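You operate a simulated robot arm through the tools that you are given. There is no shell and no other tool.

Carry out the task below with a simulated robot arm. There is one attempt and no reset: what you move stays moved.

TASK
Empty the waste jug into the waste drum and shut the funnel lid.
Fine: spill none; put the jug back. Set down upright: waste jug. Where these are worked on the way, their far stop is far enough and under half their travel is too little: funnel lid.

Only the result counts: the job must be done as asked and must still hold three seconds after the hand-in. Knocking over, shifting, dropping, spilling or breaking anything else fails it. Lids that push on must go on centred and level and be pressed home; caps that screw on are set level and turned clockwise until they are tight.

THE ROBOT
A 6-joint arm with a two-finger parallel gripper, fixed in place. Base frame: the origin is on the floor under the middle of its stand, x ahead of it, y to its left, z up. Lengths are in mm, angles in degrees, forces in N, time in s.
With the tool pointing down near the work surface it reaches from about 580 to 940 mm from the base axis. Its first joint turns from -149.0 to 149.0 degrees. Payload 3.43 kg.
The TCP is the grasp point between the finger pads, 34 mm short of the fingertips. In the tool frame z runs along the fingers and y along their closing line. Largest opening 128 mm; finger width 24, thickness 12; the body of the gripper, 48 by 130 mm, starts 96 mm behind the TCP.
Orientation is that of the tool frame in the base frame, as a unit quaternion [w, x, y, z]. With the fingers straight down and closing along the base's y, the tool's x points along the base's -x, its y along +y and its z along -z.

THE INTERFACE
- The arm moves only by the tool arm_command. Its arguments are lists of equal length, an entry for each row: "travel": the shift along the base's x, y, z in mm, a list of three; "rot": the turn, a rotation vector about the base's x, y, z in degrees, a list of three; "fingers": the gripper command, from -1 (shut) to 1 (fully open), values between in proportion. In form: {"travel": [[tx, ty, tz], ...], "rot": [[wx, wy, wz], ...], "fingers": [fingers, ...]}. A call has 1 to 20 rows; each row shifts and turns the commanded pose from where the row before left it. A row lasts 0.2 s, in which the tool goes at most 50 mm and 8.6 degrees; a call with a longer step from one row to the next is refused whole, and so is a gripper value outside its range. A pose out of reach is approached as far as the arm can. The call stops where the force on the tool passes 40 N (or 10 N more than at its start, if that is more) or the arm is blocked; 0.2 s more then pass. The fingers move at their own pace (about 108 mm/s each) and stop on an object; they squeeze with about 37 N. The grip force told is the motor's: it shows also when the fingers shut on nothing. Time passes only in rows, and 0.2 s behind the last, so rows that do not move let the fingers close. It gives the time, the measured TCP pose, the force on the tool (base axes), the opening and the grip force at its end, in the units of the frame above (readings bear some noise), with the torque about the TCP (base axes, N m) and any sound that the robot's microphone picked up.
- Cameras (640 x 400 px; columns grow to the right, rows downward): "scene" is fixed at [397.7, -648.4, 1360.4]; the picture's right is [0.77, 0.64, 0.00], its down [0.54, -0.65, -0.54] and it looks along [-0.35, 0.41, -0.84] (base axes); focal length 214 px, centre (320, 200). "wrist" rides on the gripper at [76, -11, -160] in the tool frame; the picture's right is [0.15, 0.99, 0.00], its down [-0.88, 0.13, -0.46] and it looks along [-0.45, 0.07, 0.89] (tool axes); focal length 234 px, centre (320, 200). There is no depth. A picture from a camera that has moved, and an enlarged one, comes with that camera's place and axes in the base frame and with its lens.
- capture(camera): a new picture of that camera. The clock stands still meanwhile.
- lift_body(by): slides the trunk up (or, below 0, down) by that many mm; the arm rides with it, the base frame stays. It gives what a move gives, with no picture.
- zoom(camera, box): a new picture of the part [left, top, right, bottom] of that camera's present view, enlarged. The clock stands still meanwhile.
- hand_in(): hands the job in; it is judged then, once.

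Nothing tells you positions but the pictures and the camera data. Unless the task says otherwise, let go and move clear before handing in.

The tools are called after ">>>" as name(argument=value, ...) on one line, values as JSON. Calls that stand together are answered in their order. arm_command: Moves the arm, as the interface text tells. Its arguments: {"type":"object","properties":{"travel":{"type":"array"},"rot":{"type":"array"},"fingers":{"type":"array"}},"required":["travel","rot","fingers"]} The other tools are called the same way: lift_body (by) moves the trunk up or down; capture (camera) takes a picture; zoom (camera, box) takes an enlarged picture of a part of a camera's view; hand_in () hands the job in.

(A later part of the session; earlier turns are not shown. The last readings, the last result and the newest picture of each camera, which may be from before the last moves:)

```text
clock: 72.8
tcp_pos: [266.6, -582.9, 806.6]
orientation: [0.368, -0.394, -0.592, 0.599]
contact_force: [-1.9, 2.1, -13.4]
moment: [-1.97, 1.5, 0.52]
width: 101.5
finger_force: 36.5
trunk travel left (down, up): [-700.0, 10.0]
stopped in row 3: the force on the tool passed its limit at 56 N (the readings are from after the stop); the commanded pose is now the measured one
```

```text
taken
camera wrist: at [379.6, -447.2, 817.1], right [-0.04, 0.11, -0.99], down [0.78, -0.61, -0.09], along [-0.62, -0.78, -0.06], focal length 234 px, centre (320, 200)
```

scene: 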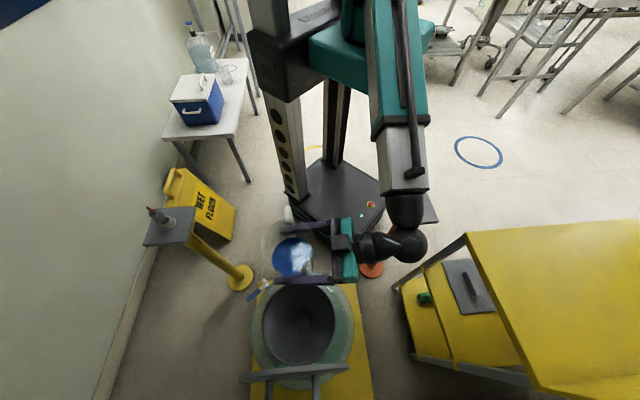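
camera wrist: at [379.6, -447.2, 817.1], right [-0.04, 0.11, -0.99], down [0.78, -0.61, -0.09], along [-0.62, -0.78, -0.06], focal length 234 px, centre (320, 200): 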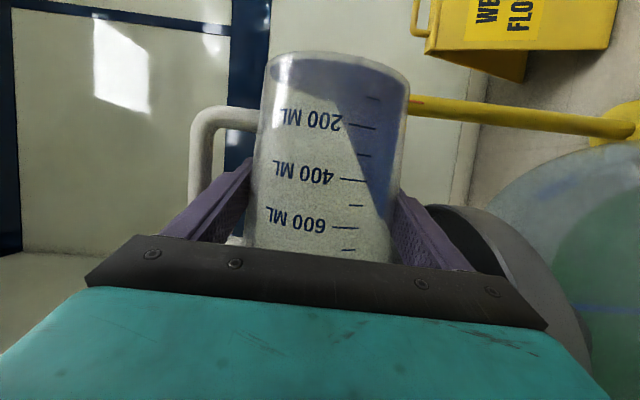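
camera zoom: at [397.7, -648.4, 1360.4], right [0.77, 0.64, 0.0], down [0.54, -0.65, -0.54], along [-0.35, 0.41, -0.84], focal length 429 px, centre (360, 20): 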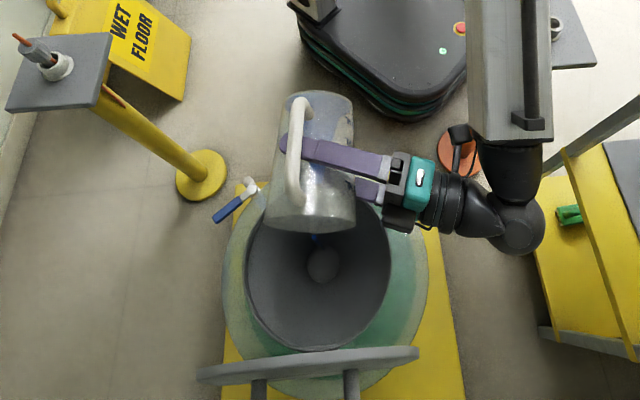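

The camera housing hit the forearm: the contact is about 210 mm behind the TCP, and the pour itself is fine. I'll back the tilt off about 10° to free it, with the spout still over the funnel, and then re-orient so the last of the pour has clearance.

>>> arm_command(travel=[[-1.2, 1.4, -0.4], [-1.2, 1.4, -0.4], [-1.2, 1.4, -0.4], [-1.2, 1.4, -0.4], [-1.2, 1.4, -0.4], [-1.2, 1.4, -0.4], [0, 0, 0]], rot=[[-1.279, -1.067, 0], [-1.279, -1.067, 0], [-1.279, -1.067, 0], [-1.279, -1.067, 0], [-1.279, -1.067, 0], [-1.279, -1.067, 0], [0, 0, 0]], fingers=[-1, -1, -1, -1, -1, -1, -1])

>>> zoom(camera="scene", box=[220, 190, 380, 390])

>>> capture(camera="wrist")

```text
clock: 74.4
tcp_pos: [258.3, -574.7, 803.8]
orientation: [0.308, -0.45, -0.57, 0.614]
contact_force: [-0.1, 0.2, -1.7]
moment: [-0.02, 0.0, -0.02]
width: 101.1
finger_force: 37.1
trunk travel left (down, up): [-700.0, 10.0]
```

```text
2.00 times, centred on (300, 290) of scene
camera zoom: at [397.7, -648.4, 1360.4], right [0.77, 0.64, 0.0], down [0.54, -0.65, -0.54], along [-0.35, 0.41, -0.84], focal length 429 px, centre (360, 20)
```

zoom: 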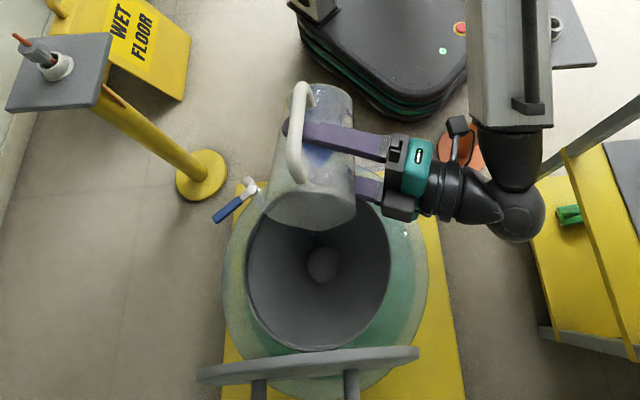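

```text
taken
camera wrist: at [371.6, -437.8, 809.3], right [0.07, -0.03, -1.0], down [0.79, -0.61, 0.07], along [-0.61, -0.79, -0.02], focal length 234 px, centre (320, 200)
```

wrist: 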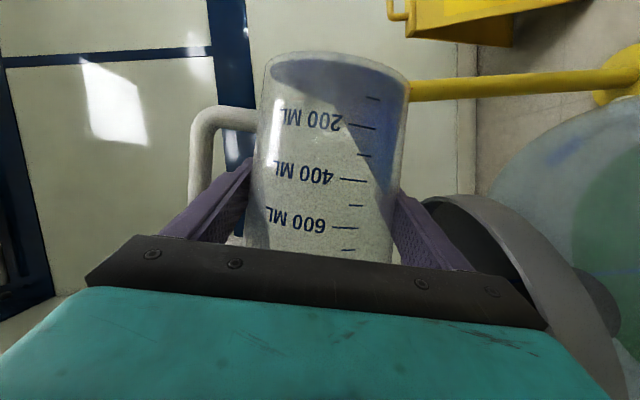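

The camera is free again and about 80–90 mL remains, held at a 78° tilt. I'll now re-orient in small chunks: swing the wrist up and the pour heading round to azimuth -20°, keeping the rim over the funnel.

>>> arm_command(travel=[[-3.41, -5.41, 2.5], [-3.41, -5.41, 2.5], [-3.41, -5.41, 2]], rot=[[4.53, -3.18, 4.32], [4.53, -3.18, 4.32], [4.53, -3.18, 4.32]], fingers=[-1, -1, -1])

>>> zoom(camera="scene", box=[220, 190, 380, 390])

```text
clock: 75.2
tcp_pos: [248.9, -591.1, 811.0]
orientation: [-0.239, 0.392, 0.711, -0.532]
contact_force: [0.9, 0.1, -0.7]
moment: [-0.03, -0.03, 0.04]
width: 101.7
finger_force: 36.9
trunk travel left (down, up): [-700.0, 10.0]
```

```text
2.00 times, centred on (300, 290) of scene
camera zoom: at [397.7, -648.4, 1360.4], right [0.77, 0.64, 0.0], down [0.54, -0.65, -0.54], along [-0.35, 0.41, -0.84], focal length 429 px, centre (360, 20)
```

zoom: 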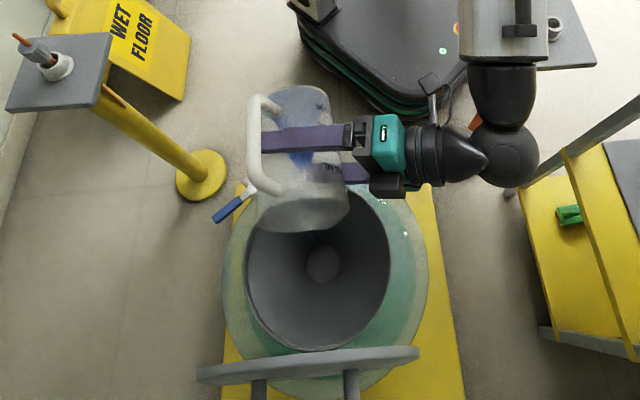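

>>> arm_command(travel=[[-3.41, -5.41, 1.5], [-3.41, -5.41, 1.5], [-3.41, -5.41, 1]], rot=[[4.53, -3.18, 4.32], [4.53, -3.18, 4.32], [4.53, -3.18, 4.32]], fingers=[-1, -1, -1])

>>> zoom(camera="scene", box=[220, 190, 380, 390])

```text
clock: 76.0
tcp_pos: [238.0, -605.9, 815.1]
orientation: [-0.164, 0.322, 0.825, -0.435]
contact_force: [-0.4, -0.5, -0.8]
moment: [0.01, 0.0, -0.04]
width: 101.4
finger_force: 36.7
trunk travel left (down, up): [-700.0, 10.0]
```

```text
2.00 times, centred on (300, 290) of scene
camera zoom: at [397.7, -648.4, 1360.4], right [0.77, 0.64, 0.0], down [0.54, -0.65, -0.54], along [-0.35, 0.41, -0.84], focal length 429 px, centre (360, 20)
```

zoom: 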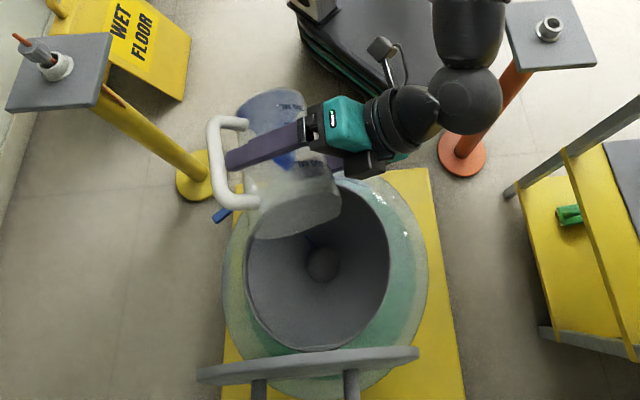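

>>> arm_command(travel=[[-3.41, -5.41, 0.5], [-3.41, -5.41, 0], [-3.41, -5.41, 0], [0, 0, 0]], rot=[[4.53, -3.18, 4.32], [4.53, -3.18, 4.32], [4.53, -3.18, 4.32], [0, 0, 0]], fingers=[-1, -1, -1, -1])

>>> zoom(camera="scene", box=[220, 190, 380, 390])

>>> capture(camera="wrist")

```text
clock: 77.0
tcp_pos: [228.8, -623.1, 817.0]
orientation: [-0.08, 0.24, 0.912, -0.323]
contact_force: [0.2, 0.0, -2.4]
moment: [0.01, -0.03, -0.03]
width: 101.5
finger_force: 37.1
trunk travel left (down, up): [-700.0, 10.0]
```

```text
2.00 times, centred on (300, 290) of scene
camera zoom: at [397.7, -648.4, 1360.4], right [0.77, 0.64, 0.0], down [0.54, -0.65, -0.54], along [-0.35, 0.41, -0.84], focal length 429 px, centre (360, 20)
```

zoom: 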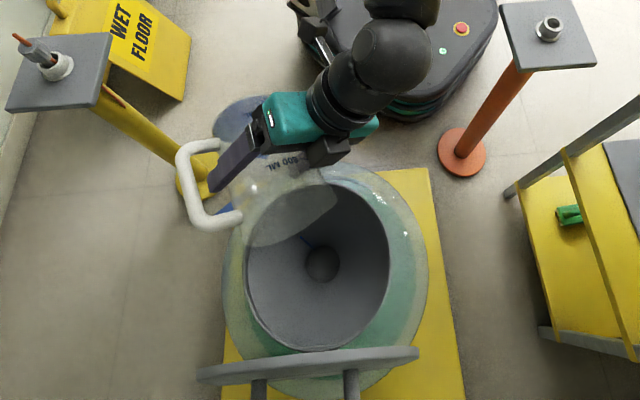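

```text
taken
camera wrist: at [206.6, -506.2, 947.6], right [0.25, 0.74, -0.62], down [0.96, -0.09, 0.28], along [0.15, -0.67, -0.73], focal length 234 px, centre (320, 200)
```

wrist: 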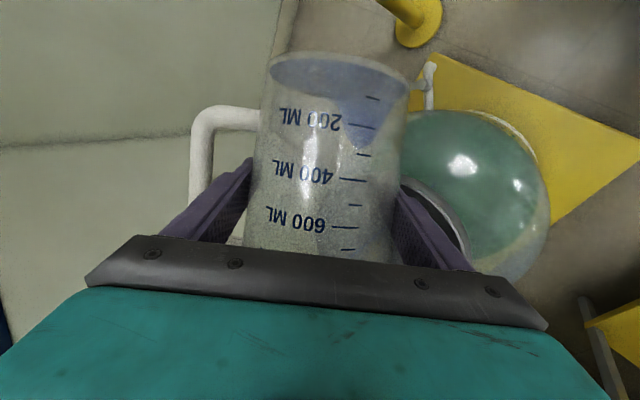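

The wrist is now well clear and the tilt is still 78° with the rim over the funnel. I'll resume the pour slowly to about 106°.

>>> arm_command(travel=[[1.75, -0.62, 0.3], [1.75, -0.62, 0.3], [1.8, -0.65, 0.4], [1.8, -0.65, 0.4], [1.9, -0.68, 0.4], [1.9, -0.68, 0.4], [1.95, -0.7, 0.4], [2.0, -0.72, 0.4], [2.1, -0.75, 0.4], [2.1, -0.75, 0.4], [2.2, -0.79, 0.4], [2.2, -0.79, 0.4], [2.3, -0.82, 0.4], [2.3, -0.82, 0.4], [0, 0, 0], [0, 0, 0]], rot=[[0.674, 1.883, 0], [0.674, 1.883, 0], [0.674, 1.883, 0], [0.674, 1.883, 0], [0.674, 1.883, 0], [0.674, 1.883, 0], [0.674, 1.883, 0], [0.674, 1.883, 0], [0.674, 1.883, 0], [0.674, 1.883, 0], [0.674, 1.883, 0], [0.674, 1.883, 0], [0.674, 1.883, 0], [0.674, 1.883, 0], [0, 0, 0], [0, 0, 0]], fingers=[-1, -1, -1, -1, -1, -1, -1, -1, -1, -1, -1, -1, -1, -1, -1, -1])

>>> zoom(camera="scene", box=[220, 190, 380, 390])

>>> capture(camera="wrist")

```text
clock: 80.4
tcp_pos: [256.0, -633.6, 820.6]
orientation: [-0.307, 0.153, 0.892, -0.294]
contact_force: [-0.1, -0.2, -0.8]
moment: [0.01, -0.01, 0.0]
width: 101.4
finger_force: 36.8
trunk travel left (down, up): [-700.0, 10.0]
```

```text
2.00 times, centred on (300, 290) of scene
camera zoom: at [397.7, -648.4, 1360.4], right [0.77, 0.64, 0.0], down [0.54, -0.65, -0.54], along [-0.35, 0.41, -0.84], focal length 429 px, centre (360, 20)
```

zoom: 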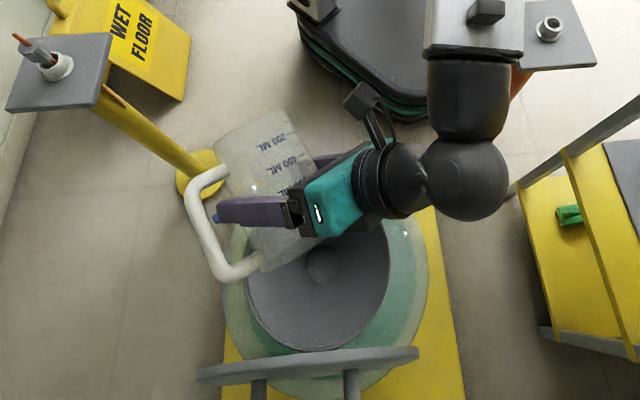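

```text
taken
camera wrist: at [299.4, -538.7, 964.8], right [-0.02, 0.84, -0.55], down [0.98, -0.1, -0.19], along [-0.22, -0.54, -0.82], focal length 234 px, centre (320, 200)
```

wrist: 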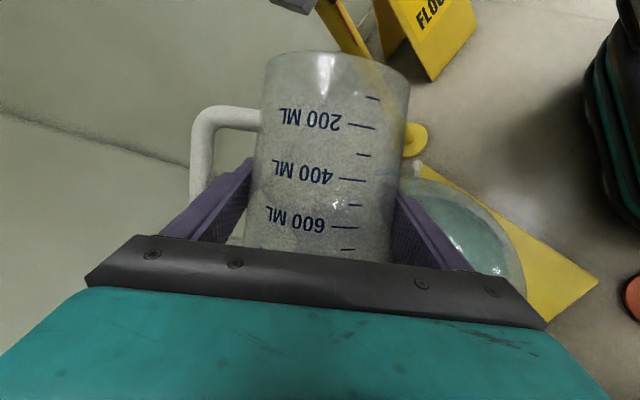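

>>> zoom(camera="wrist", box=[220, 40, 440, 260])

>>> zoom(camera="scene", box=[260, 270, 360, 350])

```text
1.82 times, centred on (330, 150) of wrist
camera zoom: at [299.4, -538.7, 964.8], right [-0.02, 0.84, -0.55], down [0.98, -0.1, -0.19], along [-0.22, -0.54, -0.82], focal length 426 px, centre (302, 291)
```

zoom: 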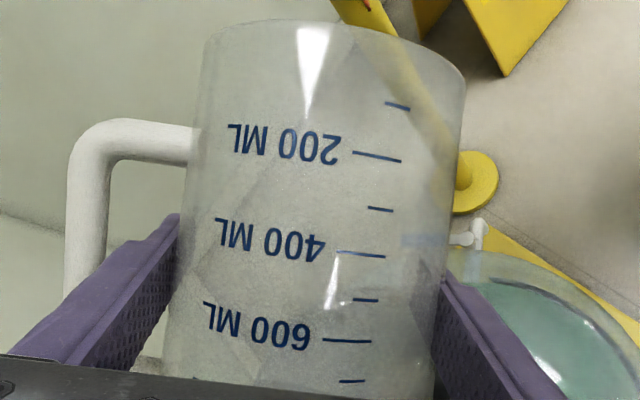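

```text
5.00 times, centred on (310, 310) of scene
camera zoom: at [397.7, -648.4, 1360.4], right [0.77, 0.64, 0.0], down [0.54, -0.65, -0.54], along [-0.35, 0.41, -0.84], focal length 1072 px, centre (370, -350)
```

zoom: 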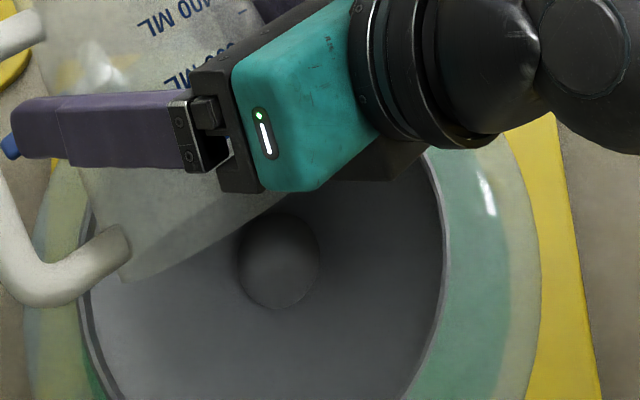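

The jug looks empty; the bit of blue is the drum tap seen through the wall. I'll tip a little further and hold to drain the last drops.

>>> arm_command(travel=[[2.4, -0.86, 0.4], [2.4, -0.86, 0.4], [2.5, -0.9, 0.4], [2.5, -0.9, 0.4], [2.6, -0.93, 0.4], [0, 0, 0], [0, 0, 0], [0, 0, 0], [0, 0, 0], [0, 0, 0]], rot=[[0.674, 1.883, 0], [0.674, 1.883, 0], [0.674, 1.883, 0], [0.674, 1.883, 0], [0.674, 1.883, 0], [0, 0, 0], [0, 0, 0], [0, 0, 0], [0, 0, 0], [0, 0, 0]], fingers=[-1, -1, -1, -1, -1, -1, -1, -1, -1, -1])

>>> zoom(camera="wrist", box=[220, 40, 440, 260])

>>> zoom(camera="scene", box=[220, 190, 380, 390])

```text
clock: 82.6
tcp_pos: [269.8, -637.3, 823.8]
orientation: [-0.382, 0.119, 0.872, -0.28]
contact_force: [0.3, 0.4, -1.3]
moment: [0.03, 0.01, 0.0]
width: 101.3
finger_force: 36.8
trunk travel left (down, up): [-700.0, 10.0]
```

```text
1.82 times, centred on (330, 150) of wrist
camera zoom: at [334.9, -551.9, 963.6], right [-0.1, 0.87, -0.49], down [0.93, -0.09, -0.35], along [-0.35, -0.49, -0.8], focal length 426 px, centre (302, 291)
```

zoom: 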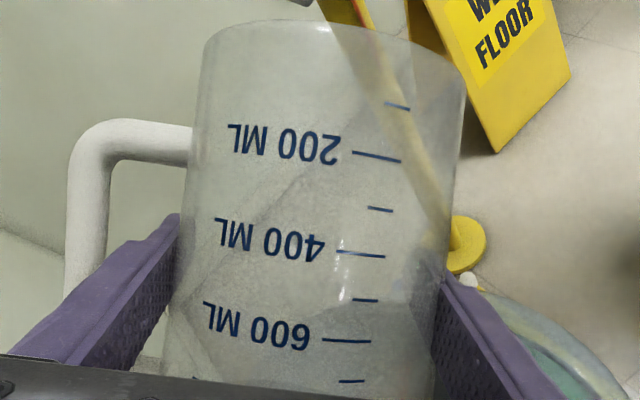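

```text
2.00 times, centred on (300, 290) of scene
camera zoom: at [397.7, -648.4, 1360.4], right [0.77, 0.64, 0.0], down [0.54, -0.65, -0.54], along [-0.35, 0.41, -0.84], focal length 429 px, centre (360, 20)
```

zoom: 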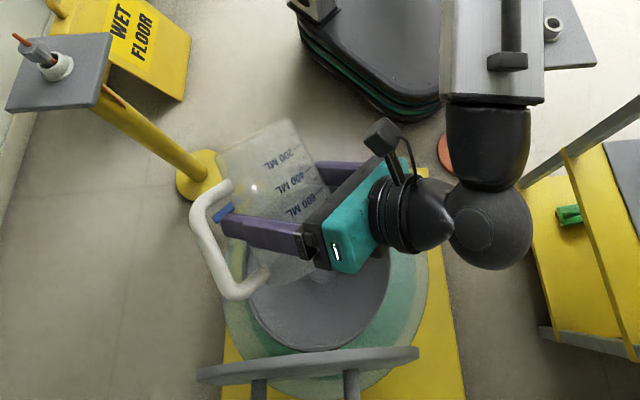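

The jug is empty and the grip is unchanged. I'll tilt back to 78° over the funnel along the same path, then carry it away from the drum.

>>> arm_command(travel=[[-4.1, 1.42, -0.6], [-4.1, 1.42, -0.6], [-4.1, 1.42, -0.6], [-4.1, 1.42, -0.6], [-4.1, 1.42, -0.6], [-4.1, 1.42, -0.6], [-4.1, 1.42, -0.6], [-4.1, 1.42, -0.6], [-4.1, 1.42, -0.6], [-4.1, 1.42, -0.6], [0, 0, 0]], rot=[[-1.281, -3.578, 0], [-1.281, -3.578, 0], [-1.281, -3.578, 0], [-1.281, -3.578, 0], [-1.281, -3.578, 0], [-1.281, -3.578, 0], [-1.281, -3.578, 0], [-1.281, -3.578, 0], [-1.281, -3.578, 0], [-1.281, -3.578, 0], [0, 0, 0]], fingers=[-1, -1, -1, -1, -1, -1, -1, -1, -1, -1, -1])

>>> capture(camera="wrist")

>>> capture(camera="scene")

```text
clock: 85.0
tcp_pos: [228.3, -624.2, 818.7]
orientation: [-0.08, 0.241, 0.912, -0.323]
contact_force: [-0.3, -0.7, -0.9]
moment: [0.0, -0.02, 0.0]
width: 101.3
finger_force: 36.9
trunk travel left (down, up): [-700.0, 10.0]
```

```text
taken
camera wrist: at [206.3, -506.0, 948.4], right [0.26, 0.74, -0.62], down [0.96, -0.09, 0.28], along [0.15, -0.67, -0.73], focal length 234 px, centre (320, 200)
```

wrist: 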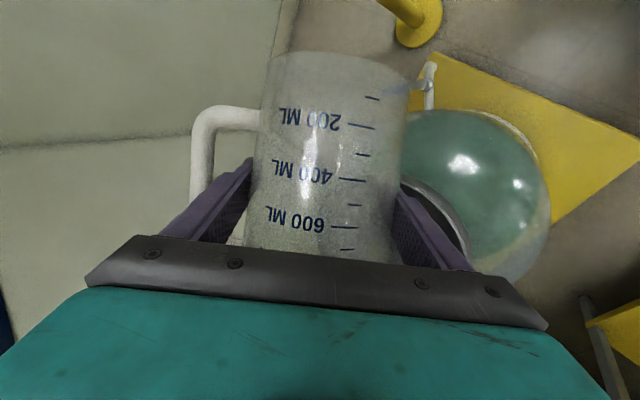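

```text
taken
```

scene: 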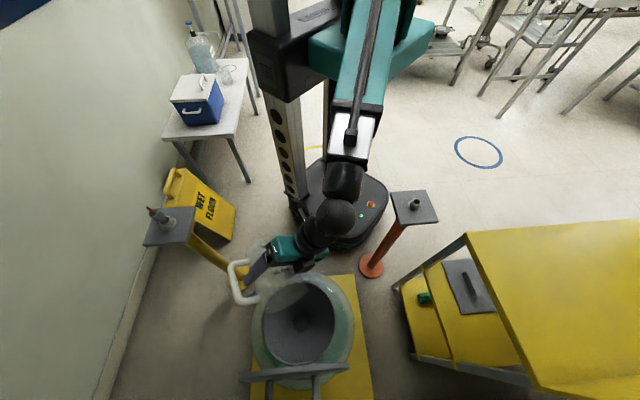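

>>> arm_command(travel=[[18, 10, 9], [30, 17, 12], [30, 17, 12], [30, 17, 12], [30, 17, 12], [30, 17, 12], [35, 20, 10], [35, 20, 10], [35, 20, 10], [35, 20, 10], [35, 20, 10], [35, 20, 10], [18, 10, 5], [0, 0, 0]], rot=[[0, 0, 0], [0, 0, 0], [0, 0, 0], [0, 0, 0], [0, 0, 0], [0, 0, 0], [0, 0, 0], [0, 0, 0], [0, 0, 0], [0, 0, 0], [0, 0, 0], [0, 0, 0], [0, 0, 0], [0, 0, 0]], fingers=[-1, -1, -1, -1, -1, -1, -1, -1, -1, -1, -1, -1, -1, -1])

>>> capture(camera="scene")

```text
clock: 88.0
tcp_pos: [624.3, -398.7, 951.2]
orientation: [-0.081, 0.242, 0.911, -0.323]
contact_force: [-0.8, -0.1, -1.5]
moment: [0.04, -0.03, -0.01]
width: 101.0
finger_force: 37.4
trunk travel left (down, up): [-700.0, 10.0]
```

```text
taken
```

scene: 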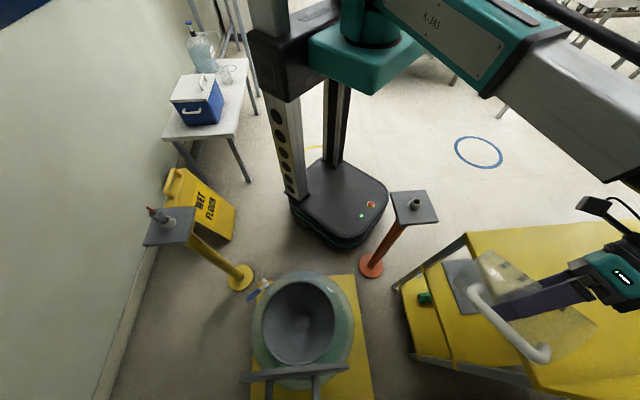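

Now I'll bring the jug upright while moving over the cart.

>>> arm_command(travel=[[11.6, 13.9, 5.9], [11.6, 13.9, 5.9], [11.6, 13.9, 5.9], [11.6, 13.9, 5.9], [11.6, 13.9, 5.9], [11.6, 13.9, 5.9], [11.6, 13.9, 5.9], [11.6, 13.9, 5.9], [11.6, 13.9, 5.9], [11.6, 13.9, 5.9], [0, 0, 0]], rot=[[-2.63, -7.33, 0], [-2.63, -7.33, 0], [-2.63, -7.33, 0], [-2.63, -7.33, 0], [-2.63, -7.33, 0], [-2.63, -7.33, 0], [-2.63, -7.33, 0], [-2.63, -7.33, 0], [-2.63, -7.33, 0], [-2.63, -7.33, 0], [0, 0, 0]], fingers=[-1, -1, -1, -1, -1, -1, -1, -1, -1, -1, -1])

>>> capture(camera="wrist")

>>> capture(camera="scene")

```text
clock: 90.4
tcp_pos: [740.1, -259.6, 1010.5]
orientation: [0.527, 0.396, 0.689, -0.301]
contact_force: [0.1, -0.4, -1.3]
moment: [-0.02, 0.02, -0.02]
width: 101.0
finger_force: 36.6
trunk travel left (down, up): [-700.0, 10.0]
```

```text
taken
camera wrist: at [642.7, -115.1, 978.5], right [0.84, 0.53, -0.14], down [0.0, 0.25, 0.97], along [0.55, -0.81, 0.2], focal length 234 px, centre (320, 200)
```

wrist: 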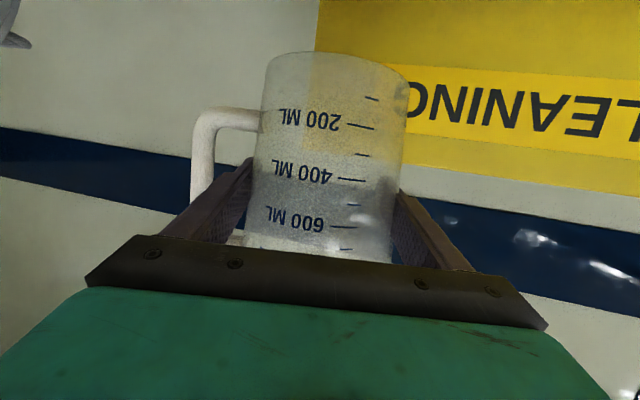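

```text
taken
```

scene: 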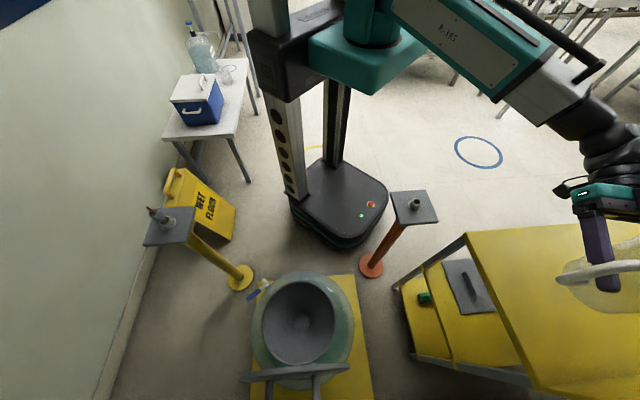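

The jug is upright again, within 0.3°. I'll move it back over its original spot with the original heading.

>>> arm_command(travel=[[8, 16, 0], [16.2, 31.2, 0], [16.2, 31.2, 0], [16.2, 31.2, 0], [16.2, 31.2, 0], [16.2, 31.2, 0], [7.6, 15.1, 0], [0, 0, 0]], rot=[[-0.34, 0.18, 0], [0, 0, 1], [0, 0, 1], [0, 0, 1], [0, 0, 1], [0, 0, 1], [0, 0, 0.7], [0, 0, 0]], fingers=[-1, -1, -1, -1, -1, -1, -1, -1])

```text
clock: 92.2
tcp_pos: [835.2, -71.9, 1010.0]
orientation: [0.541, 0.36, 0.707, -0.279]
contact_force: [0.1, -0.1, -1.3]
moment: [0.0, 0.02, 0.01]
width: 101.1
finger_force: 37.4
trunk travel left (down, up): [-700.0, 10.0]
```

>>> arm_command(travel=[[1.4, -0.6, -15], [0, 0, -25], [0, 0, -25], [0, 0, -25], [0, 0, -20], [0, 0, -15], [0, 0, -8], [0, 0, 0]], rot=[[0, 0, 0], [0, 0, 0], [0, 0, 0], [0, 0, 0], [0, 0, 0], [0, 0, 0], [0, 0, 0], [0, 0, 0]], fingers=[-1, -1, -1, -1, -1, -1, -1, -1])

>>> capture(camera="wrist")

```text
clock: 94.0
tcp_pos: [837.5, -73.1, 877.9]
orientation: [0.542, 0.36, 0.706, -0.279]
contact_force: [0.3, -0.9, -1.5]
moment: [0.04, -0.01, 0.01]
width: 100.8
finger_force: 37.2
trunk travel left (down, up): [-700.0, 10.0]
```

```text
taken
camera wrist: at [727.2, 61.0, 845.8], right [0.78, 0.61, -0.15], down [-0.02, 0.25, 0.97], along [0.63, -0.75, 0.21], focal length 234 px, centre (320, 200)
```

wrist: 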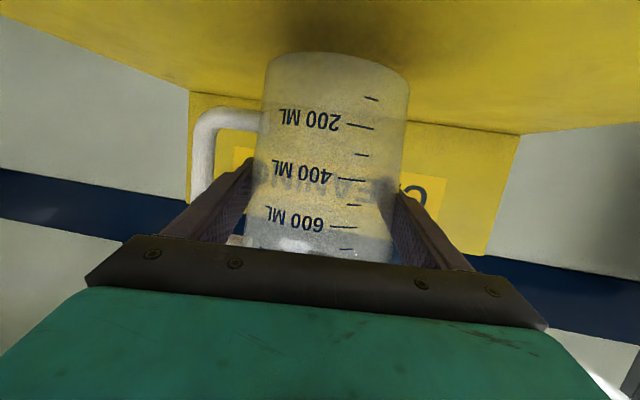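

>>> arm_command(travel=[[0, 0, -5], [0, 0, -4], [0, 0, -3], [0, 0, -2], [0, 0, -1.5], [0, 0, 0]], rot=[[0, 0, 0], [0, 0, 0], [0, 0, 0], [0, 0, 0], [0, 0, 0], [0, 0, 0]], fingers=[-1, -1, -1, -1, -1, -1])

```text
clock: 95.4
tcp_pos: [840.0, -74.5, 862.3]
orientation: [0.542, 0.359, 0.707, -0.278]
contact_force: [-0.1, -0.5, -1.1]
moment: [0.04, 0.0, -0.02]
width: 101.1
finger_force: 36.7
trunk travel left (down, up): [-700.0, 10.0]
```

>>> arm_command(travel=[[0, 0, -1], [0, 0, -1], [0, 0, 0]], rot=[[0, 0, 0], [0, 0, 0], [0, 0, 0]], fingers=[-1, -1, -1])

>>> zoom(camera="wrist", box=[230, 20, 430, 140])

```text
clock: 96.2
tcp_pos: [838.1, -74.0, 859.7]
orientation: [0.542, 0.359, 0.707, -0.278]
contact_force: [0.4, 0.0, 2.8]
moment: [0.02, 0.14, 0.0]
width: 100.9
finger_force: 36.3
trunk travel left (down, up): [-700.0, 10.0]
```

```text
3.20 times, centred on (330, 80) of wrist
camera zoom: at [727.4, 60.5, 828.3], right [0.78, 0.61, -0.15], down [-0.02, 0.25, 0.97], along [0.63, -0.75, 0.21], focal length 749 px, centre (288, 584)
```

zoom: 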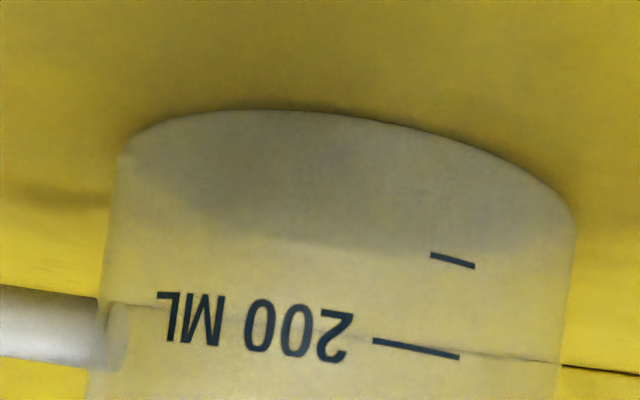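

The jug is touching down: force flipped to +2.8 N at the original height. I'll release gently.

>>> arm_command(travel=[[0, 0, -0.4], [0, 0, 0], [0, 0, 0], [0, 0, 0], [0, 0, 0], [0, 0, 0]], rot=[[0, 0, 0], [0, 0, 0], [0, 0, 0], [0, 0, 0], [0, 0, 0], [0, 0, 0]], fingers=[-1, 0.55, 0.62, 0.75, 0.9, 1])

>>> capture(camera="wrist")

>>> zoom(camera="scene", box=[500, 150, 640, 300])

```text
clock: 97.6
tcp_pos: [838.1, -74.4, 859.6]
orientation: [0.542, 0.359, 0.707, -0.279]
contact_force: [-0.3, -0.6, -0.3]
moment: [0.0, -0.02, 0.03]
width: 128.0
finger_force: 0.0
trunk travel left (down, up): [-700.0, 10.0]
```

```text
taken
camera wrist: at [727.3, 60.0, 827.6], right [0.78, 0.61, -0.15], down [-0.02, 0.25, 0.97], along [0.63, -0.75, 0.21], focal length 234 px, centre (320, 200)
```

wrist: 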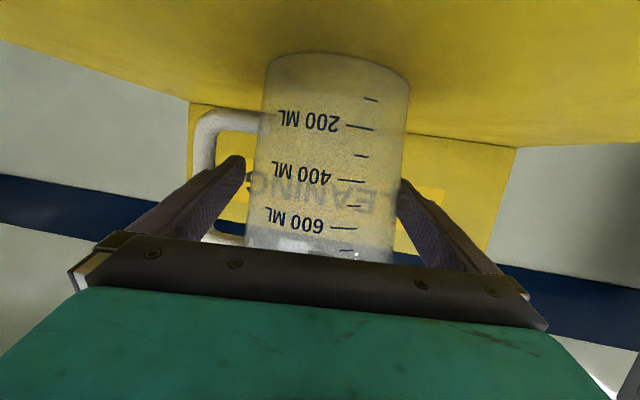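

```text
2.67 times, centred on (570, 225) of scene
camera zoom: at [397.7, -648.4, 1360.4], right [0.77, 0.64, 0.0], down [0.54, -0.65, -0.54], along [-0.35, 0.41, -0.84], focal length 572 px, centre (-347, 133)
```

zoom: 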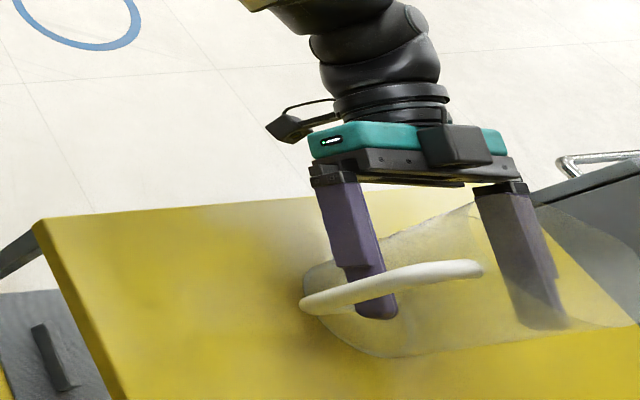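

The jug stands upright on its spot, released without any contact force. I'll back straight out along the tool axis, nudging 2 mm to keep the finger clear of the handle.

>>> arm_command(travel=[[1.6, 1.2, 0], [-6, 8.1, 2.6], [-9, 12.1, 4], [-12, 16.2, 5.4], [-14, 18.9, 6.3], [-16, 21.6, 7.2], [-18, 24.3, 8], [-20, 27, 9], [0, 0, 0]], rot=[[0, 0, 0], [0, 0, 0], [0, 0, 0], [0, 0, 0], [0, 0, 0], [0, 0, 0], [0, 0, 0], [0, 0, 0], [0, 0, 0]], fingers=[1, 1, 1, 1, 1, 1, 1, 1, 1])

>>> capture(camera="wrist")

>>> capture(camera="scene")

```text
clock: 99.6
tcp_pos: [745.1, 57.3, 903.0]
orientation: [0.542, 0.359, 0.707, -0.279]
contact_force: [0.9, 0.3, 0.7]
moment: [-0.02, 0.0, -0.02]
width: 128.1
finger_force: 0.1
trunk travel left (down, up): [-700.0, 10.0]
```

```text
taken
camera wrist: at [634.5, 190.7, 870.6], right [0.78, 0.61, -0.15], down [-0.02, 0.25, 0.97], along [0.63, -0.75, 0.21], focal length 234 px, centre (320, 200)
```

wrist: 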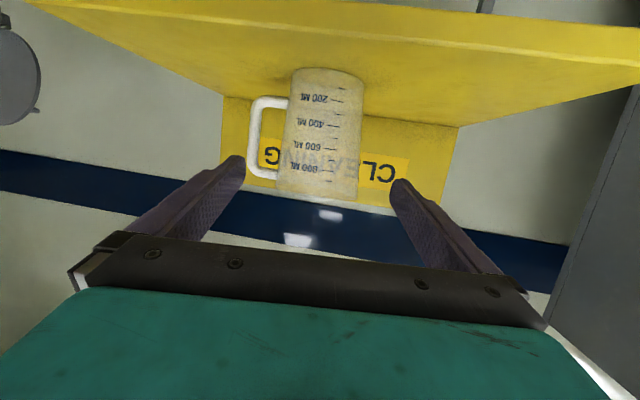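

```text
taken
```

scene: 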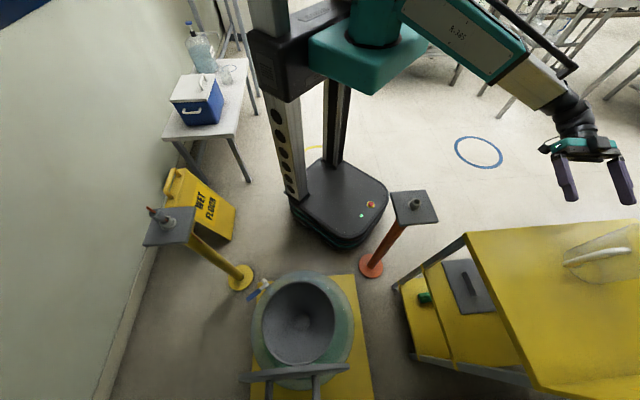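

The jug is back in place. Next I'll pitch the tool down and raise it, ready to return to the lid.

>>> arm_command(travel=[[-2, 3, 10], [-2, 0, 14], [-2, 0, 14], [-2, 0, 16], [-2, 0, 16], [-2, 0, 16], [-2, 0, 16], [-2, 0, 16], [-2, 0, 16], [0, 0, 0]], rot=[[6.74, 4.9, 0], [6.74, 4.9, 0], [6.74, 4.9, 0], [6.74, 4.9, 0], [6.74, 4.9, 0], [6.74, 4.9, 0], [6.74, 4.9, 0], [6.74, 4.9, 0], [6.74, 4.9, 0], [0, 0, 0]], fingers=[1, 1, 1, 0.5, 0, -0.3, -0.5, -0.6, -0.65, -0.65])

>>> capture(camera="scene")

```text
clock: 101.8
tcp_pos: [726.0, 58.8, 1035.3]
orientation: [0.0, 0.452, 0.892, -0.001]
contact_force: [0.8, -0.9, -0.1]
moment: [0.01, -0.02, 0.01]
width: 22.3
finger_force: 0.0
trunk travel left (down, up): [-700.0, 10.0]
```

```text
taken
```

scene: 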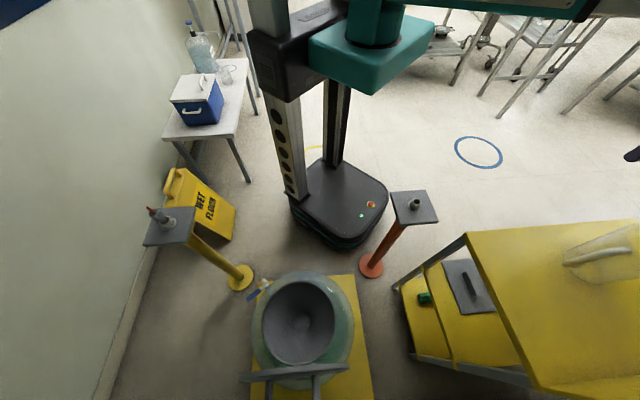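

>>> arm_command(travel=[[8.6, -40.9, 0], [6.2, -41.6, 0], [3.9, -42.4, 0], [1.4, -42.7, 0], [-1, -43.2, 0], [-3.6, -43.4, 0], [-6.1, -43.4, 0], [-8.7, -43.5, 0], [-11.2, -43.2, 0], [-13.8, -42.7, 0], [-16.4, -42.3, 0], [-18.9, -41.5, 0], [-21.5, -40.8, 0], [-24, -39.7, 0], [-26.4, -38.6, 0], [-28.7, -37.3, 0], [-31.1, -35.9, 0], [-33.5, -34.3, 0], [0, 0, 0]], rot=[[0, 0, -4.46], [0, 0, -4.46], [0, 0, -4.46], [0, 0, -4.46], [0, 0, -4.46], [0, 0, -4.46], [0, 0, -4.46], [0, 0, -4.46], [0, 0, -4.46], [0, 0, -4.46], [0, 0, -4.46], [0, 0, -4.46], [0, 0, -4.46], [0, 0, -4.46], [0, 0, -4.46], [0, 0, -4.46], [0, 0, -4.46], [0, 0, -4.46], [0, 0, 0]], fingers=[-0.65, -0.65, -0.65, -0.65, -0.65, -0.65, -0.65, -0.65, -0.65, -0.65, -0.65, -0.65, -0.65, -0.65, -0.65, -0.65, -0.65, -0.65, -0.65])

>>> capture(camera="wrist")

>>> capture(camera="scene")

```text
clock: 105.8
tcp_pos: [501.3, -677.4, 1035.5]
orientation: [-0.001, 0.921, 0.389, -0.001]
contact_force: [0.0, 0.2, 0.2]
moment: [-0.03, 0.0, 0.0]
width: 22.4
finger_force: 0.1
trunk travel left (down, up): [-700.0, 10.0]
```

```text
taken
camera wrist: at [547.4, -615.4, 1195.0], right [0.81, -0.58, 0.0], down [-0.52, -0.72, 0.46], along [-0.27, -0.37, -0.89], focal length 234 px, centre (320, 200)
```

wrist: 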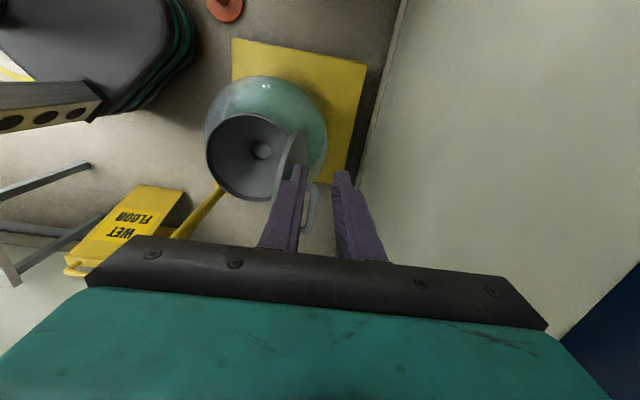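

```text
taken
```

scene: 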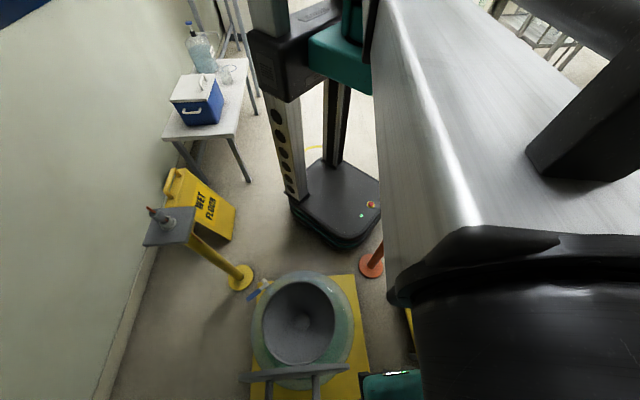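

>>> zoom(camera="wrist", box=[190, 80, 390, 250])

>>> zoom(camera="scene", box=[220, 260, 380, 400])

```text
2.35 times, centred on (290, 165) of wrist
camera zoom: at [547.4, -615.4, 1195.0], right [0.81, -0.58, 0.0], down [-0.52, -0.72, 0.46], along [-0.27, -0.37, -0.89], focal length 551 px, centre (391, 282)
```

zoom: 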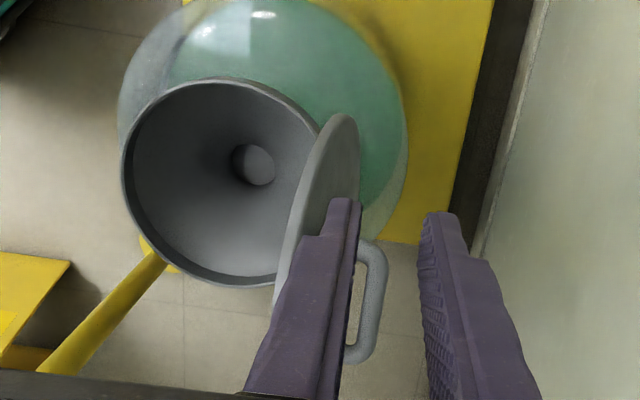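

```text
2.86 times, centred on (300, 330) of scene
camera zoom: at [397.7, -648.4, 1360.4], right [0.77, 0.64, 0.0], down [0.54, -0.65, -0.54], along [-0.35, 0.41, -0.84], focal length 613 px, centre (377, -171)
```

zoom: 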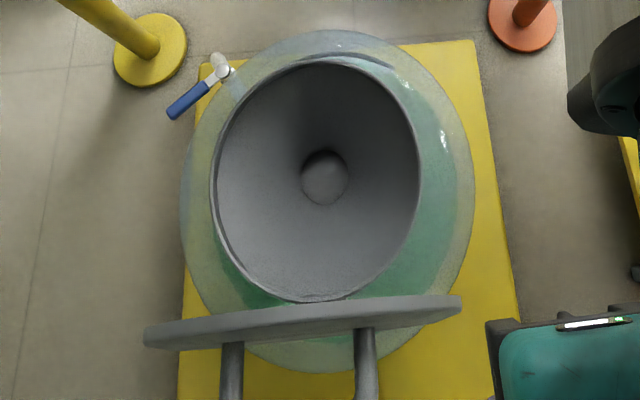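

The lid is as I left it. I'll position above its handle bar with the fingers 30 mm apart and descend so they straddle the bar.

>>> arm_command(travel=[[-23.6, -27.2, 0], [-23.6, -27.1, 0], [-23.6, -27.1, 0], [0, 0, -30], [0, 0, -25], [0, 0, 0]], rot=[[0, 0, 0], [0, 0, 0], [0, 0, 0], [0, 0, 0], [0, 0, 0], [0, 0, 0]], fingers=[-0.53, -0.53, -0.53, -0.53, -0.53, -0.53])

>>> capture(camera="wrist")

```text
clock: 107.2
tcp_pos: [429.8, -761.6, 979.5]
orientation: [0.0, 0.921, 0.39, -0.001]
contact_force: [0.1, -0.1, -0.2]
moment: [0.04, -0.04, -0.01]
width: 30.2
finger_force: 0.1
trunk travel left (down, up): [-700.0, 10.0]
```

```text
taken
camera wrist: at [475.6, -698.3, 1139.9], right [0.81, -0.58, 0.0], down [-0.52, -0.72, 0.46], along [-0.27, -0.37, -0.89], focal length 234 px, centre (320, 200)
```

wrist: 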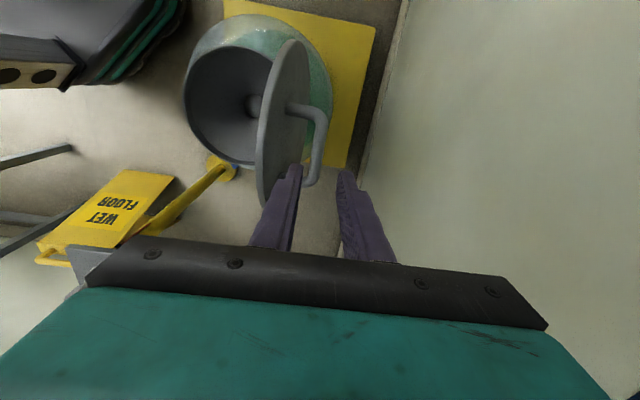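

>>> zoom(camera="wrist", box=[230, 80, 430, 270])

```text
2.11 times, centred on (330, 175) of wrist
camera zoom: at [475.6, -698.3, 1139.9], right [0.81, -0.58, 0.0], down [-0.52, -0.72, 0.46], along [-0.27, -0.37, -0.89], focal length 493 px, centre (299, 253)
```

zoom: 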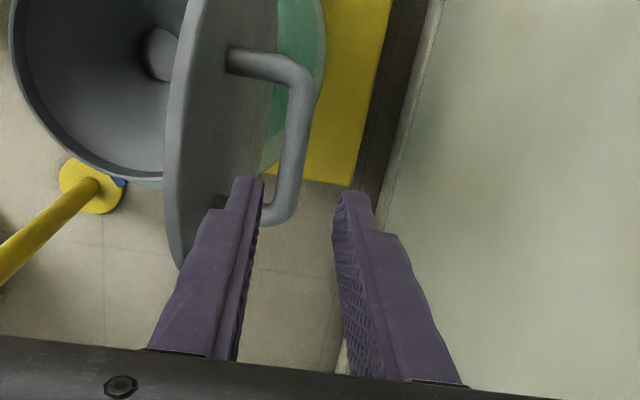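

>>> arm_command(travel=[[1.3, 7.1, -15], [0, 0, -15], [0, 0, -6], [0, 0, 0]], rot=[[0, 0, 0], [0, 0, 0], [0, 0, 0], [0, 0, 0]], fingers=[-0.53, -0.53, -0.53, -0.53])

>>> zoom(camera="wrist", box=[230, 80, 430, 270])

```text
clock: 108.2
tcp_pos: [432.7, -752.2, 944.9]
orientation: [0.0, 0.92, 0.391, -0.001]
contact_force: [-0.2, 0.3, -0.1]
moment: [-0.01, 0.01, -0.03]
width: 30.3
finger_force: 0.1
trunk travel left (down, up): [-700.0, 10.0]
```

```text
2.11 times, centred on (330, 175) of wrist
camera zoom: at [477.1, -690.6, 1104.8], right [0.81, -0.58, 0.0], down [-0.52, -0.72, 0.46], along [-0.27, -0.37, -0.89], focal length 493 px, centre (299, 253)
```

zoom: 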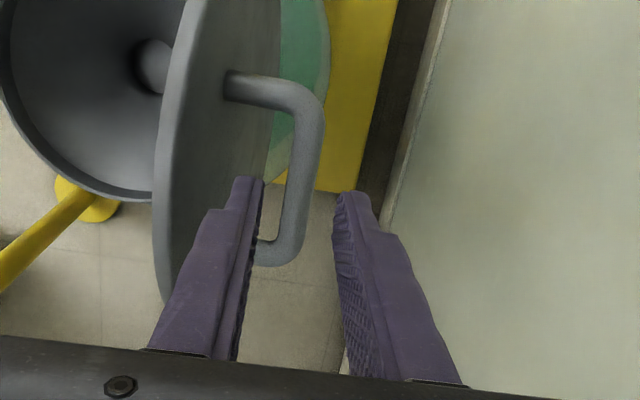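

The bar is centred between the fingertips. Descending the rest of the way.

>>> arm_command(travel=[[0, 0, -15], [0, 0, -15], [0, 0, -12], [0, 0, -8], [0, 0, 0]], rot=[[0, 0, 0], [0, 0, 0], [0, 0, 0], [0, 0, 0], [0, 0, 0]], fingers=[-0.53, -0.53, -0.53, -0.53, -0.53])

>>> zoom(camera="wrist", box=[230, 80, 430, 270])

```text
clock: 109.4
tcp_pos: [430.9, -753.6, 895.9]
orientation: [-0.001, 0.921, 0.391, -0.001]
contact_force: [-0.3, 0.1, 0.1]
moment: [-0.03, -0.01, 0.0]
width: 30.1
finger_force: 0.0
trunk travel left (down, up): [-700.0, 10.0]
```

```text
2.11 times, centred on (330, 175) of wrist
camera zoom: at [476.1, -690.1, 1054.8], right [0.81, -0.58, 0.0], down [-0.52, -0.72, 0.46], along [-0.27, -0.37, -0.89], focal length 493 px, centre (299, 253)
```

zoom: 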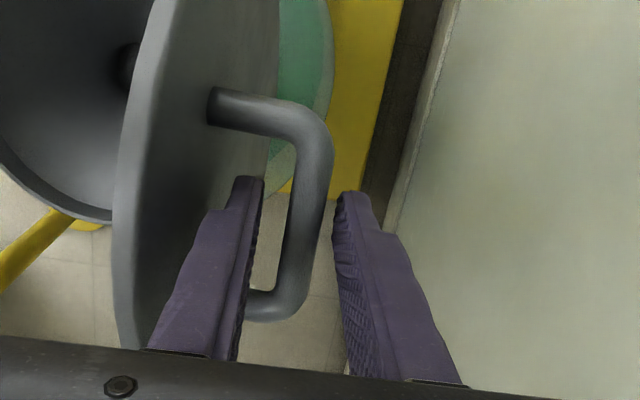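

>>> arm_command(travel=[[0, 0, 0], [0, 0, 0], [0, 0, 0]], rot=[[0, 0, 0], [0, 0, 0], [0, 0, 0]], fingers=[-0.75, -1, -1])

```text
clock: 110.2
tcp_pos: [430.6, -752.8, 896.1]
orientation: [0.0, 0.921, 0.39, -0.001]
contact_force: [0.7, 0.4, -0.2]
moment: [-0.03, 0.05, -0.8]
width: 13.4
finger_force: 44.8
trunk travel left (down, up): [-700.0, 10.0]
```

The bar is gripped at 13.4 mm. I'll swing the lid closed along the same hinge arc, in chunks.

>>> arm_command(travel=[[-9.06, 8.76, 0.9], [-8.99, 8.69, 0.1], [-9.06, 8.76, -0.8], [-8.92, 8.62, -1.6], [-8.84, 8.55, -2.5], [-8.7, 8.41, -3.4], [0, 0, 0]], rot=[[0, 0, 0], [0, 0, 0], [0, 0, 0], [0, 0, 0], [0, 0, 0], [0, 0, 0], [0, 0, 0]], fingers=[-1, -1, -1, -1, -1, -1, -1])

>>> zoom(camera="wrist", box=[180, 60, 430, 270])

```text
clock: 111.8
tcp_pos: [377.7, -699.3, 888.0]
orientation: [-0.001, 0.921, 0.39, -0.001]
contact_force: [-3.7, 0.7, 6.4]
moment: [-0.04, 0.13, -0.76]
width: 13.1
finger_force: 45.1
trunk travel left (down, up): [-700.0, 10.0]
```

```text
1.90 times, centred on (305, 165) of wrist
camera zoom: at [423.7, -637.5, 1048.1], right [0.81, -0.58, 0.0], down [-0.52, -0.72, 0.46], along [-0.27, -0.37, -0.89], focal length 446 px, centre (349, 267)
```

zoom: 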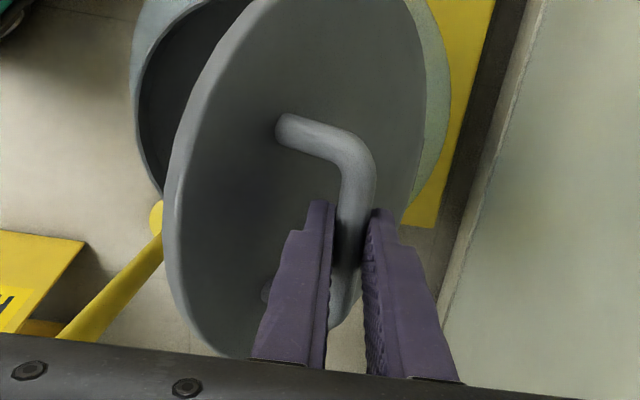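

>>> arm_command(travel=[[-8.56, 8.27, -4.2], [-8.27, 7.99, -5.1], [-7.98, 7.71, -5.8], [-7.69, 7.44, -6.6], [-7.33, 7.09, -7.3], [-6.97, 6.74, -8], [-6.54, 6.32, -8.7], [0, 0, 0]], rot=[[0, 0, 0], [0, 0, 0], [0, 0, 0], [0, 0, 0], [0, 0, 0], [0, 0, 0], [0, 0, 0], [0, 0, 0]], fingers=[-1, -1, -1, -1, -1, -1, -1, -1])

>>> zoom(camera="wrist", box=[180, 60, 430, 270])

```text
clock: 113.6
tcp_pos: [326.7, -648.6, 842.6]
orientation: [-0.002, 0.921, 0.39, 0.0]
contact_force: [10.0, 9.7, 0.6]
moment: [0.41, -0.51, -0.81]
width: 13.3
finger_force: 44.6
trunk travel left (down, up): [-700.0, 10.0]
```

```text
1.90 times, centred on (305, 165) of wrist
camera zoom: at [371.4, -585.7, 1002.5], right [0.81, -0.58, 0.0], down [-0.52, -0.72, 0.46], along [-0.27, -0.37, -0.89], focal length 446 px, centre (349, 267)
```

zoom: 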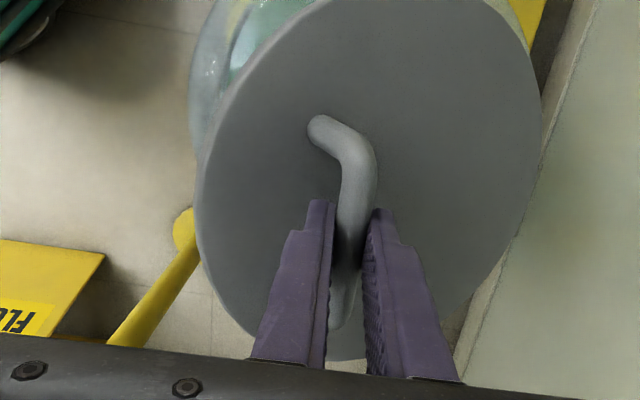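

>>> arm_command(travel=[[-5.6, 6.4, -9.2], [-5.1, 5.9, -9.9], [-4.6, 5.4, -10.4], [-4.1, 4.8, -10.8], [-3.7, 4.2, -11.2], [0, 0, 0]], rot=[[0, 0, 0], [0, 0, 0], [0, 0, 0], [0, 0, 0], [0, 0, 0], [0, 0, 0]], fingers=[-1, -1, -1, -1, -1, -1])

>>> zoom(camera="wrist", box=[180, 60, 430, 270])

```text
clock: 115.0
tcp_pos: [300.6, -622.5, 790.3]
orientation: [-0.001, 0.921, 0.389, -0.003]
contact_force: [-12.1, 9.0, 6.6]
moment: [-0.09, 0.4, -0.81]
width: 13.1
finger_force: 44.8
trunk travel left (down, up): [-700.0, 10.0]
```

```text
1.90 times, centred on (305, 165) of wrist
camera zoom: at [346.6, -560.5, 950.1], right [0.81, -0.58, 0.0], down [-0.52, -0.72, 0.46], along [-0.27, -0.37, -0.89], focal length 446 px, centre (349, 267)
```

zoom: 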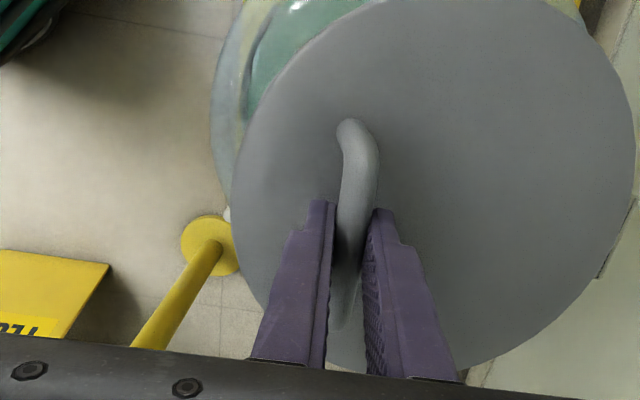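

Nearly closed. I'll bring it down the last 20 mm and watch for the seat.

>>> arm_command(travel=[[-3, 2.9, -5], [-2.5, 2.4, -5], [-1.5, 1.5, -4], [-1, 1, -3], [-0.5, 0.5, -2], [0, 0, 0]], rot=[[0, 0, 0], [0, 0, 0], [0, 0, 0], [0, 0, 0], [0, 0, 0], [0, 0, 0]], fingers=[-1, -1, -1, -1, -1, -1])

>>> zoom(camera="wrist", box=[180, 60, 430, 270])

```text
clock: 116.4
tcp_pos: [296.1, -617.3, 771.7]
orientation: [0.001, 0.921, 0.39, -0.001]
contact_force: [7.3, -24.2, -6.7]
moment: [-0.14, -0.17, -0.85]
width: 13.2
finger_force: 44.8
trunk travel left (down, up): [-700.0, 10.0]
```

```text
1.90 times, centred on (305, 165) of wrist
camera zoom: at [340.2, -554.3, 929.9], right [0.81, -0.58, 0.0], down [-0.52, -0.72, 0.46], along [-0.27, -0.37, -0.89], focal length 446 px, centre (349, 267)
```

zoom: 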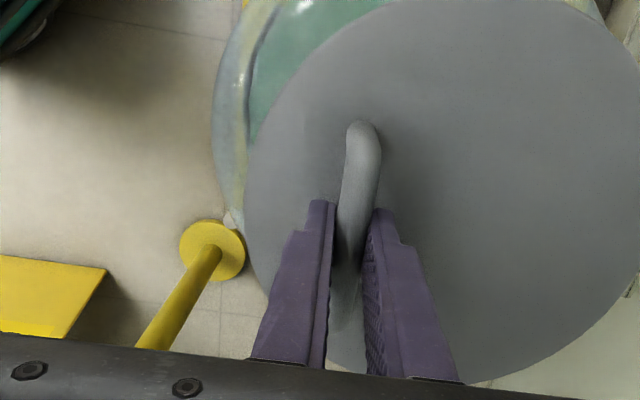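

>>> arm_command(travel=[[1.5, -2.5, -1.5], [0.5, -2, -1.5], [0, 0, -2], [0, 0, 0]], rot=[[0, 0, 0], [0, 0, 0], [0, 0, 0], [0, 0, 0]], fingers=[-1, -1, -1, -1])

```text
clock: 117.4
tcp_pos: [294.7, -616.5, 769.0]
orientation: [-0.003, 0.921, 0.39, 0.0]
contact_force: [-3.2, 12.9, 16.4]
moment: [0.28, -0.08, -0.76]
width: 13.1
finger_force: 44.5
trunk travel left (down, up): [-700.0, 10.0]
```

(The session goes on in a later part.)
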